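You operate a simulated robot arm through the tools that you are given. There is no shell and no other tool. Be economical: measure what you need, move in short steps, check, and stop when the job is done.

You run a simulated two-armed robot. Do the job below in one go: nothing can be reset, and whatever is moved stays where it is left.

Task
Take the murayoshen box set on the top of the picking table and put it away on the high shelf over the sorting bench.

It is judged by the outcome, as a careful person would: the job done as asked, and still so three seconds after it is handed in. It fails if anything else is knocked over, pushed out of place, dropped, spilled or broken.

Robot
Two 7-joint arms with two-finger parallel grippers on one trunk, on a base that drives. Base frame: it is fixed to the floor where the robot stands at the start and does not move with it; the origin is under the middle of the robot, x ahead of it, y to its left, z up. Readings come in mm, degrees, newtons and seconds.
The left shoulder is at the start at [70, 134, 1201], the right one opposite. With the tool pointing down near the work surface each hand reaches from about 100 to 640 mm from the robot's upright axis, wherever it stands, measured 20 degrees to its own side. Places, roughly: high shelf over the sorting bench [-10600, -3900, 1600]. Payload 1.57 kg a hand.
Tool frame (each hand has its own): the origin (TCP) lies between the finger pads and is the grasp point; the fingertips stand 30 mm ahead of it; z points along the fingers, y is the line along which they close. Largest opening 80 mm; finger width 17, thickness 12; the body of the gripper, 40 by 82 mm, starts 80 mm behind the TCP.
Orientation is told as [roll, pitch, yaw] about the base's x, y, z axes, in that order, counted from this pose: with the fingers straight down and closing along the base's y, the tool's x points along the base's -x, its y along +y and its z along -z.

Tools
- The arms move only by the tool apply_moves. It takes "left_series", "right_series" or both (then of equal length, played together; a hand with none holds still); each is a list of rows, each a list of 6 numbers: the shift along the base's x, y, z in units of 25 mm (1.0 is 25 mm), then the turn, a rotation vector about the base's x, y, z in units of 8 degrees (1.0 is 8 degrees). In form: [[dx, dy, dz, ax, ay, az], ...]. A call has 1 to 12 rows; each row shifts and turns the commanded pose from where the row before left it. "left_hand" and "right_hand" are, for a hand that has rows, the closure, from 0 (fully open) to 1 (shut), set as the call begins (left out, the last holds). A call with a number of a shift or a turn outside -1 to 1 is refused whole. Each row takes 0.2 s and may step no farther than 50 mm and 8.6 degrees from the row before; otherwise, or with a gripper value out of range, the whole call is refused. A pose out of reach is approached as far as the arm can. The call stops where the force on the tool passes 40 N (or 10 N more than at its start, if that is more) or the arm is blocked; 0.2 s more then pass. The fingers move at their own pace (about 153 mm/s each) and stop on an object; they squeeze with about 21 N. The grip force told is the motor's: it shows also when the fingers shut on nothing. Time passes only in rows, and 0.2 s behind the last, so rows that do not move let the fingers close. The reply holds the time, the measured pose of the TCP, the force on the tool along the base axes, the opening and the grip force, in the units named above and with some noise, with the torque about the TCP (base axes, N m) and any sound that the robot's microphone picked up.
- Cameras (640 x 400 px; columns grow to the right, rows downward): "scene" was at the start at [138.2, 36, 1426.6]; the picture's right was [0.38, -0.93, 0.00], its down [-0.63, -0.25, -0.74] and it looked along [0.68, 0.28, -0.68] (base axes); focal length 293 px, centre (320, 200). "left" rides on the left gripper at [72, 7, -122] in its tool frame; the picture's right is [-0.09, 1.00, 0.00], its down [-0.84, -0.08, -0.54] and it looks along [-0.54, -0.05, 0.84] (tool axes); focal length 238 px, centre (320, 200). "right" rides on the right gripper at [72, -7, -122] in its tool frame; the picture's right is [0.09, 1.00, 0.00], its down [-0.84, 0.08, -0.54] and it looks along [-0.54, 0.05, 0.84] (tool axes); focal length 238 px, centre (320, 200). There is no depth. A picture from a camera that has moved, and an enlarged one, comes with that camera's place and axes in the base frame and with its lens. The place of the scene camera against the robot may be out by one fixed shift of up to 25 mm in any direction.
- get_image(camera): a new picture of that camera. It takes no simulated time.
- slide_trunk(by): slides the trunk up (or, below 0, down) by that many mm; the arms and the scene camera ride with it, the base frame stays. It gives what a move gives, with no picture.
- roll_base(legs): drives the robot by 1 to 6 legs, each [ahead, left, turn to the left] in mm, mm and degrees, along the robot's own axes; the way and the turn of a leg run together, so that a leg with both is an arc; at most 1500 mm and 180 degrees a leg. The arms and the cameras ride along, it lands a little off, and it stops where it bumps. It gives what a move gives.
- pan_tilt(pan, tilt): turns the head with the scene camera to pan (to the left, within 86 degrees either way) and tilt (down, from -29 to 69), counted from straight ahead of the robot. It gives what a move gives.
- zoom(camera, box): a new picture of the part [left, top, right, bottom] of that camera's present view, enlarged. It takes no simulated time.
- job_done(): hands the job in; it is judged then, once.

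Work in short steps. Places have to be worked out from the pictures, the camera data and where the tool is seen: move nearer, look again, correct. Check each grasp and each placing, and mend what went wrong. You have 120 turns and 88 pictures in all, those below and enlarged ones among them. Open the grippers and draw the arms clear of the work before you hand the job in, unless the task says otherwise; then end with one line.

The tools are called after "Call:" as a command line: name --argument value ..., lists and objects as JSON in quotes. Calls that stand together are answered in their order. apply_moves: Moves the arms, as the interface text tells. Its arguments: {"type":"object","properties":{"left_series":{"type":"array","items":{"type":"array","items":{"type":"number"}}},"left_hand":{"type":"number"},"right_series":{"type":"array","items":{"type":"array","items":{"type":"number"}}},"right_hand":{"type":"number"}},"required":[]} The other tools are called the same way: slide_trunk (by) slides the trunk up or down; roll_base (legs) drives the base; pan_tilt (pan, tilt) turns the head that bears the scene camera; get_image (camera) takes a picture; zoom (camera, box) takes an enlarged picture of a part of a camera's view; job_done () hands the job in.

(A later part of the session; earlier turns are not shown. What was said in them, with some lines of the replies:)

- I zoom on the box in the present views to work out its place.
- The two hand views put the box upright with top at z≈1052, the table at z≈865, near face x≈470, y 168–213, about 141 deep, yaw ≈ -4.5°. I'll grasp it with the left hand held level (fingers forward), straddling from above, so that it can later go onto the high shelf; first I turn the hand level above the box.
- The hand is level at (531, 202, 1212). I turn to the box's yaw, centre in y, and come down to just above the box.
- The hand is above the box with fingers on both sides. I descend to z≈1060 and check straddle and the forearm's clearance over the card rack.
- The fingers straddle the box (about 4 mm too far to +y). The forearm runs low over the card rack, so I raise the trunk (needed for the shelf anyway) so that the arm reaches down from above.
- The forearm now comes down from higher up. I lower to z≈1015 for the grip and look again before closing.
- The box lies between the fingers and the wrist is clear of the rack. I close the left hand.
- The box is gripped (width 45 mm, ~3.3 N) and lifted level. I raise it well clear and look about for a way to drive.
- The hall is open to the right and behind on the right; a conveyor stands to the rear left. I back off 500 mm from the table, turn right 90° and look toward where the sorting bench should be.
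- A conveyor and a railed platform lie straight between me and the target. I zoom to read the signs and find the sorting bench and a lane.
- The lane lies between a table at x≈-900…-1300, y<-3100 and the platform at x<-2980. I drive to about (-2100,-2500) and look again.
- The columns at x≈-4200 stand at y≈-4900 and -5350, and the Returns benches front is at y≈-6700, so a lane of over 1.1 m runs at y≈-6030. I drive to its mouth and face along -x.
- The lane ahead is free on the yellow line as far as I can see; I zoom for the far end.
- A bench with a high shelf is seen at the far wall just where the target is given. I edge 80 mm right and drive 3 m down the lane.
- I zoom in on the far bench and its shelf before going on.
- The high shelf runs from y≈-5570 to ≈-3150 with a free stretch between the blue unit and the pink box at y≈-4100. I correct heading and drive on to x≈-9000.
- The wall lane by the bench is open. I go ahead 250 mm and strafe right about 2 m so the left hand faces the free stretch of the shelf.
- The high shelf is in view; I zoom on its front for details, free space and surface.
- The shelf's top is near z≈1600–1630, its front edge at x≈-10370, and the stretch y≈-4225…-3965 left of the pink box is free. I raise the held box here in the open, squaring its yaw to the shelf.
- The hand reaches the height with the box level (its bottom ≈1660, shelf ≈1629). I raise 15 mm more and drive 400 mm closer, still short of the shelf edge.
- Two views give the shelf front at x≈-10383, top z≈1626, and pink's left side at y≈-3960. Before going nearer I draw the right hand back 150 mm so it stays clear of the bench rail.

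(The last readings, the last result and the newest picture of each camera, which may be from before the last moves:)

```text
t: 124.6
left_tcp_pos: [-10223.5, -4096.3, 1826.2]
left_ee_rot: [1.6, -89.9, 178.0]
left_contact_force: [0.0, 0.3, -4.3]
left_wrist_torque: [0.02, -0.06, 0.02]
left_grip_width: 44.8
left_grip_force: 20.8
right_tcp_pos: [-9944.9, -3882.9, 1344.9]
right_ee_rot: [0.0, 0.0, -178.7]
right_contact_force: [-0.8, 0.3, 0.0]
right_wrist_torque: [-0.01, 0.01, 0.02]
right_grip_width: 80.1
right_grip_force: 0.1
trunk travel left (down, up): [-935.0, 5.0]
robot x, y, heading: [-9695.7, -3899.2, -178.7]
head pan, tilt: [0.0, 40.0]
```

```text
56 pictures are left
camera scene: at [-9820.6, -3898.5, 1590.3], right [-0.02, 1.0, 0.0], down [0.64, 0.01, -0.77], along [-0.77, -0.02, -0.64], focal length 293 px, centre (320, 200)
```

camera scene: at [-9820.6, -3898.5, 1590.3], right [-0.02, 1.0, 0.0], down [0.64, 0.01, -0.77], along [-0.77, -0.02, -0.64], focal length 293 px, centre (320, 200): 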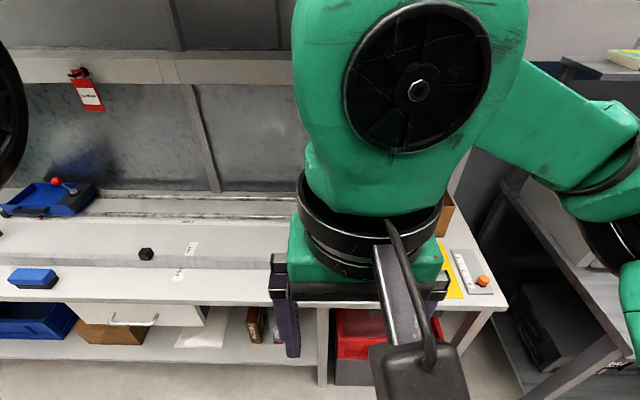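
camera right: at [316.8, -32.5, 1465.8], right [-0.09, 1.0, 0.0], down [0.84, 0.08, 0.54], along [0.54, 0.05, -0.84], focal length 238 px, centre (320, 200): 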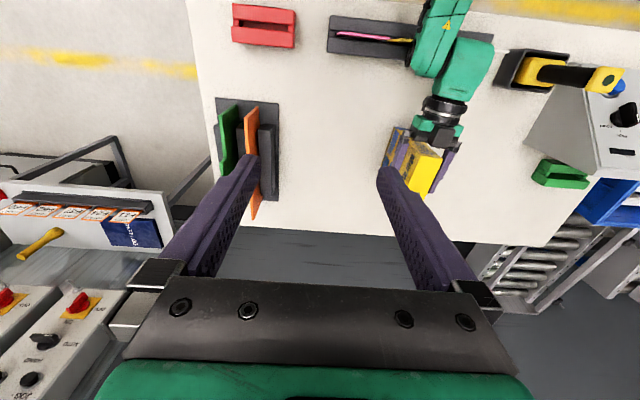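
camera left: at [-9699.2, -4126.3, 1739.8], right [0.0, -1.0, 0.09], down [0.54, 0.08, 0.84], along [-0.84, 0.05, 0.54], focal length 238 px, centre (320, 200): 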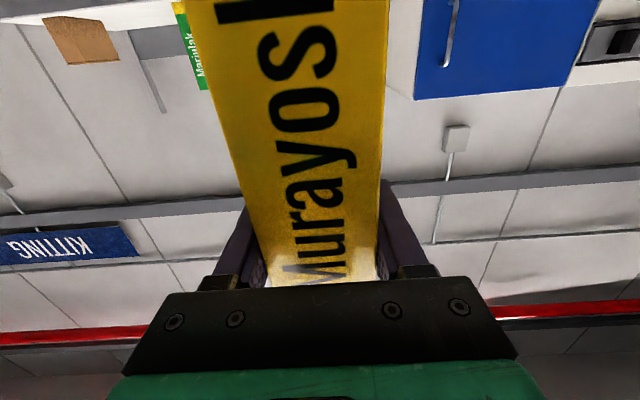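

The bench front edge is at about x≈-10240, leaving room for another 200 mm of driving. I drive that, bringing the box over the shelf ~45 mm above it, and look level again.

Call:
roll_base --legs '[[200, 0, 0]]'

Call:
pan_tilt --pan 20 --tilt 0

Call:
get_image --camera "scene"

```text
t: 126.2
left_tcp_pos: [-10416.4, -4100.0, 1829.2]
left_ee_rot: [177.2, -89.8, 2.4]
left_contact_force: [1.1, -0.7, -3.6]
left_wrist_torque: [0.02, -0.06, 0.0]
left_grip_width: 44.9
left_grip_force: 21.0
right_tcp_pos: [-10139.7, -3886.2, 1345.8]
right_ee_rot: [-0.1, -0.2, -178.8]
right_contact_force: [1.1, -0.4, -1.1]
right_wrist_torque: [0.0, 0.01, 0.02]
right_grip_width: 79.8
right_grip_force: 0.1
trunk travel left (down, up): [-935.0, 5.0]
robot x, y, heading: [-9894.5, -3904.8, -178.8]
head pan, tilt: [0.0, 40.0]
```

```text
t: 127.3
left_tcp_pos: [-10425.9, -4101.6, 1827.2]
left_ee_rot: [0.5, -89.9, 179.1]
left_contact_force: [0.3, -0.1, -3.2]
left_wrist_torque: [0.02, -0.02, -0.02]
left_grip_width: 45.1
left_grip_force: 20.8
right_tcp_pos: [-10147.3, -3885.6, 1343.5]
right_ee_rot: [0.0, 0.1, -178.7]
right_contact_force: [-0.1, -0.2, 0.1]
right_wrist_torque: [0.01, 0.01, -0.04]
right_grip_width: 79.9
right_grip_force: 0.1
trunk travel left (down, up): [-935.0, 5.0]
robot x, y, heading: [-9894.9, -3906.8, -178.9]
head pan, tilt: [20.0, 0.0]
```

```text
55 pictures are left
camera scene: at [-10021.9, -3933.5, 1653.7], right [-0.36, 0.93, 0.0], down [0.0, 0.0, -1.0], along [-0.93, -0.36, 0.0], focal length 293 px, centre (320, 200)
```

scene: 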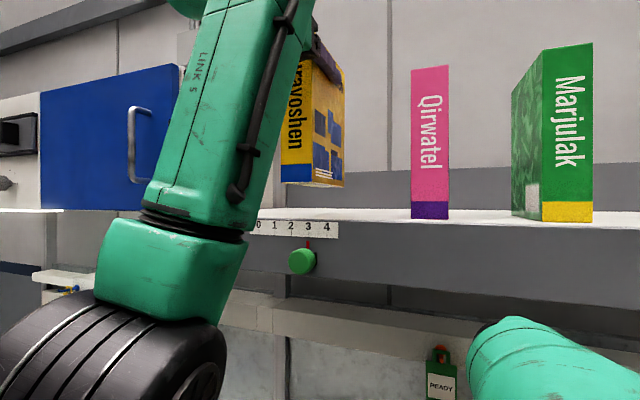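

The box hangs over the shelf, its near face still just outside the edge. I extend 35 mm, lower 30 mm and check clearance of the forearm to the shelf front and knobs.

Call:
apply_moves --left_series '[[-0.7, 0, 0, 0, 0, 0], [-0.7, 0, 0, 0, 0, 0], [0, 0, -0.6, 0, 0, 0], [0, 0, -0.6, 0, 0, 0]]'

Call:
get_image --camera "scene"

```text
t: 128.3
left_tcp_pos: [-10461.7, -4102.7, 1794.6]
left_ee_rot: [-20.4, -89.7, -160.1]
left_contact_force: [-0.9, 0.4, -3.8]
left_wrist_torque: [0.03, -0.02, -0.02]
left_grip_width: 45.3
left_grip_force: 20.6
left hand out of reach, approached as far as the arm can: row 2
right_tcp_pos: [-10146.6, -3887.8, 1344.3]
right_ee_rot: [0.0, 0.1, -178.7]
right_contact_force: [-0.4, -0.7, -0.1]
right_wrist_torque: [0.01, 0.01, 0.03]
right_grip_width: 79.9
right_grip_force: 0.0
trunk travel left (down, up): [-935.0, 5.0]
robot x, y, heading: [-9893.7, -3906.6, -179.1]
head pan, tilt: [20.0, 0.0]
```

```text
54 pictures are left
camera scene: at [-10022.7, -3934.9, 1653.7], right [-0.36, 0.93, 0.0], down [0.0, 0.0, -1.0], along [-0.93, -0.36, 0.0], focal length 293 px, centre (320, 200)
```

scene: 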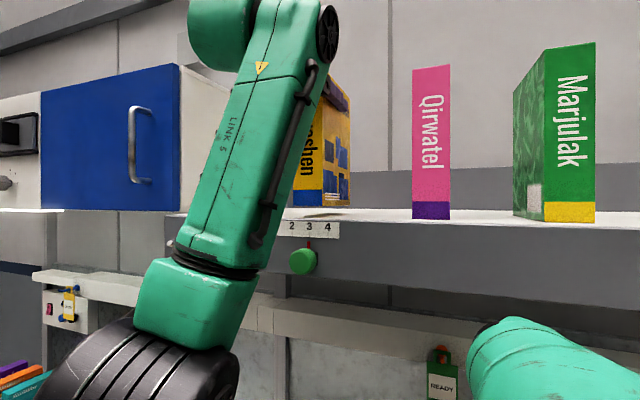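

The box is just above the shelf with its shadow beneath. I zoom to judge the gap and the forearm clearance.

Call:
zoom --camera "scene" --box '[160, 150, 440, 300]'

```text
2.29 times, centred on (300, 225) of scene
camera zoom: at [-10022.7, -3934.9, 1653.7], right [-0.36, 0.93, 0.0], down [0.0, 0.0, -1.0], along [-0.93, -0.36, 0.0], focal length 669 px, centre (366, 143)
```

zoom: 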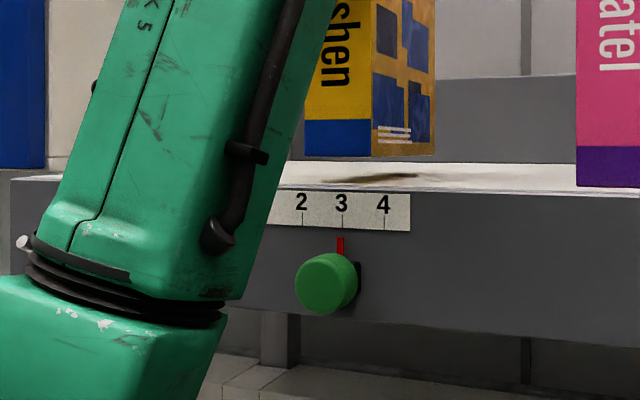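

The gap is about 15–19 mm and nothing is touching. I lower in small steps, watching for contact.

Call:
apply_moves --left_series '[[0, 0, -0.2, 0, 0, 0], [0, 0, -0.2, 0, 0, 0], [0, 0, -0.1, 0, 0, 0]]'

Call:
zoom --camera "scene" --box '[160, 150, 440, 300]'

```text
t: 129.1
left_tcp_pos: [-10459.6, -4099.3, 1783.8]
left_ee_rot: [-6.1, -89.9, -174.4]
left_contact_force: [0.0, -0.8, -3.3]
left_wrist_torque: [0.0, -0.03, 0.02]
left_grip_width: 44.7
left_grip_force: 21.8
right_tcp_pos: [-10145.9, -3886.0, 1344.3]
right_ee_rot: [0.0, 0.0, -178.7]
right_contact_force: [-0.5, -0.5, -0.2]
right_wrist_torque: [0.0, -0.01, 0.01]
right_grip_width: 79.9
right_grip_force: 0.1
trunk travel left (down, up): [-935.0, 5.0]
robot x, y, heading: [-9897.1, -3905.8, -178.9]
head pan, tilt: [20.0, 0.0]
```

```text
2.29 times, centred on (300, 225) of scene
camera zoom: at [-10020.7, -3933.7, 1653.9], right [-0.36, 0.93, 0.0], down [0.0, 0.0, -1.0], along [-0.93, -0.36, 0.0], focal length 669 px, centre (366, 143)
```

zoom: 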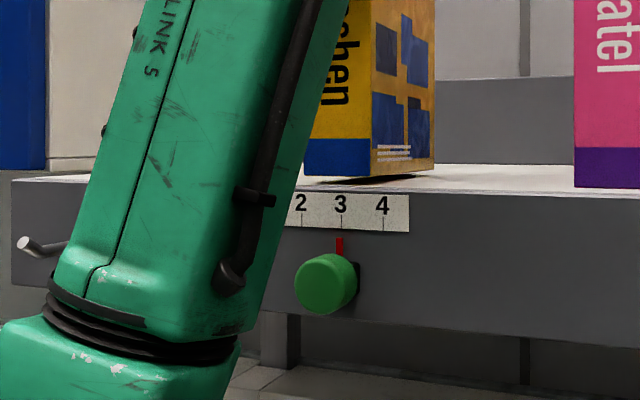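

The box is a few mm above the shelf now. I go on in 3 mm steps.

Call:
apply_moves --left_series '[[0, 0, -0.12, 0, 0, 0], [0, 0, -0.12, 0, 0, 0]]'

Call:
zoom --camera "scene" --box '[260, 150, 400, 250]'

```text
t: 129.7
left_tcp_pos: [-10456.7, -4101.3, 1779.2]
left_ee_rot: [171.0, -89.7, 8.6]
left_contact_force: [-3.0, -0.5, 3.7]
left_wrist_torque: [-0.09, 0.81, 0.09]
left_grip_width: 44.7
left_grip_force: 21.1
right_tcp_pos: [-10144.7, -3887.8, 1345.3]
right_ee_rot: [0.0, 0.0, -178.6]
right_contact_force: [0.5, 0.0, -0.7]
right_wrist_torque: [-0.02, 0.02, 0.01]
right_grip_width: 80.1
right_grip_force: 0.0
trunk travel left (down, up): [-935.0, 5.0]
robot x, y, heading: [-9895.4, -3904.8, -178.9]
head pan, tilt: [20.0, 0.0]
```

```text
4.00 times, centred on (330, 200) of scene
camera zoom: at [-10020.1, -3933.2, 1654.1], right [-0.36, 0.93, 0.0], down [0.0, 0.0, -1.0], along [-0.93, -0.36, 0.0], focal length 1170 px, centre (280, 200)
```

zoom: 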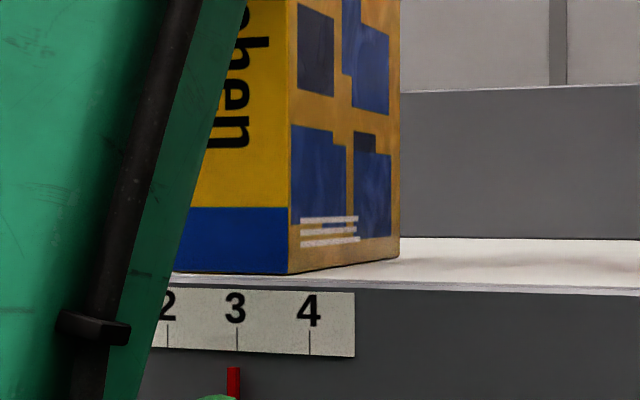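

The shelf now bears the box (force and torque show contact). I open the fingers.

Call:
apply_moves --left_hand 0 --left_series '[[0, 0, 0, 0, 0, 0], [0, 0, 0, 0, 0, 0], [0, 0, 0, 0, 0, 0]]'

Call:
get_image --camera "left"

Call:
get_image --camera "scene"

```text
t: 130.5
left_tcp_pos: [-10458.2, -4099.4, 1778.7]
left_ee_rot: [27.9, -90.0, 151.7]
left_contact_force: [-0.4, -0.4, 0.0]
left_wrist_torque: [-0.03, 0.03, -0.02]
left_grip_width: 80.0
left_grip_force: 0.1
right_tcp_pos: [-10143.9, -3886.4, 1343.8]
right_ee_rot: [-0.1, 0.0, -178.7]
right_contact_force: [0.2, 0.5, 0.6]
right_wrist_torque: [-0.05, 0.03, -0.01]
right_grip_width: 80.1
right_grip_force: 0.1
trunk travel left (down, up): [-935.0, 5.0]
robot x, y, heading: [-9896.9, -3902.2, -178.8]
head pan, tilt: [20.0, 0.0]
```

```text
50 pictures are left
camera left: at [-10335.8, -4108.0, 1706.7], right [-0.01, -1.0, 0.09], down [0.54, 0.07, 0.84], along [-0.84, 0.06, 0.54], focal length 238 px, centre (320, 200)
```

left: 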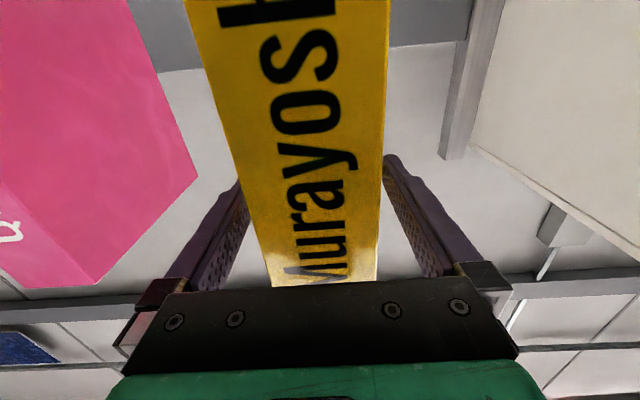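

```text
49 pictures are left
camera scene: at [-10019.6, -3933.2, 1654.0], right [-0.36, 0.93, 0.0], down [0.0, 0.0, -1.0], along [-0.93, -0.36, 0.0], focal length 293 px, centre (320, 200)
```

scene: 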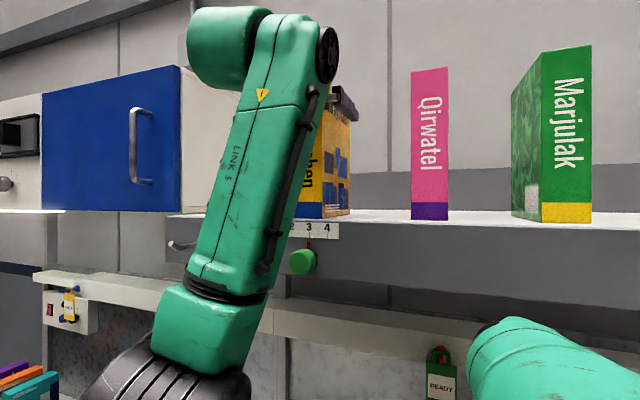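

The box stands free between the open fingers. I draw the hand straight back, then back the base away.

Call:
apply_moves --left_series '[[0.5, 0, 0, 0, 0, 0], [0.9, 0, 0, 0, 0, 0], [0.9, 0, 0, 0, 0, 0], [0.9, 0, 0, 0, 0, 0], [0.9, 0, 0, 0, 0, 0], [0.9, 0, 0, 0, 0, 0]]'

Call:
roll_base --legs '[[-350, 0, 0]]'

Call:
get_image --camera "scene"

```text
t: 131.9
left_tcp_pos: [-10329.6, -4101.7, 1779.4]
left_ee_rot: [169.7, -90.0, 9.9]
left_contact_force: [-0.3, -1.1, -0.6]
left_wrist_torque: [-0.02, 0.03, 0.01]
left_grip_width: 80.2
left_grip_force: 0.1
right_tcp_pos: [-10144.3, -3886.2, 1346.2]
right_ee_rot: [0.0, 0.0, -178.8]
right_contact_force: [0.0, -0.6, -0.3]
right_wrist_torque: [-0.02, -0.02, 0.0]
right_grip_width: 79.9
right_grip_force: 0.1
trunk travel left (down, up): [-935.0, 5.0]
robot x, y, heading: [-9894.8, -3903.5, -178.4]
head pan, tilt: [20.0, 0.0]
```

```text
t: 134.1
left_tcp_pos: [-9991.9, -4094.5, 1777.6]
left_ee_rot: [3.1, -89.8, 176.5]
left_contact_force: [-0.5, 0.7, 0.3]
left_wrist_torque: [0.03, 0.02, 0.0]
left_grip_width: 80.0
left_grip_force: 0.1
right_tcp_pos: [-9802.0, -3879.1, 1344.3]
right_ee_rot: [0.1, 0.1, -178.6]
right_contact_force: [-1.1, 0.7, 0.8]
right_wrist_torque: [0.02, -0.03, -0.02]
right_grip_width: 79.8
right_grip_force: 0.0
trunk travel left (down, up): [-935.0, 5.0]
robot x, y, heading: [-9551.2, -3895.6, -178.7]
head pan, tilt: [20.0, 0.0]
```

```text
48 pictures are left
camera scene: at [-9677.7, -3926.0, 1653.6], right [-0.36, 0.93, 0.0], down [0.0, 0.0, -1.0], along [-0.93, -0.36, 0.0], focal length 293 px, centre (320, 200)
```

scene: 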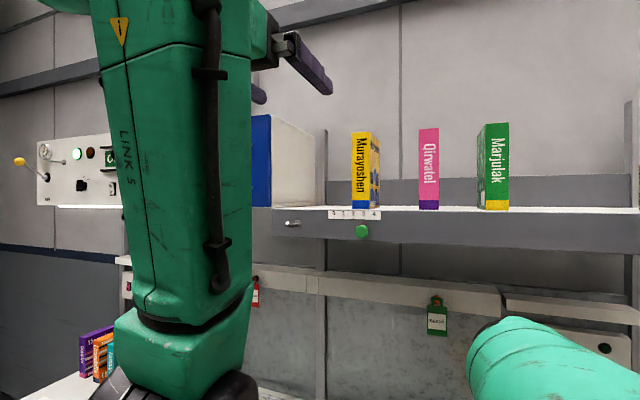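

The Murayoshen box stands upright on the high shelf beside the others, the knobs and neighbours are unmoved, and both hands are open and clear. I hand the job in.

Call:
job_done

```text
The job is handed in.
```

The Murayoshen box set is now on the high shelf over the sorting bench. It stands upright to the left of the pink Qirwatel box, and nothing else looked moved when I handed the job in.
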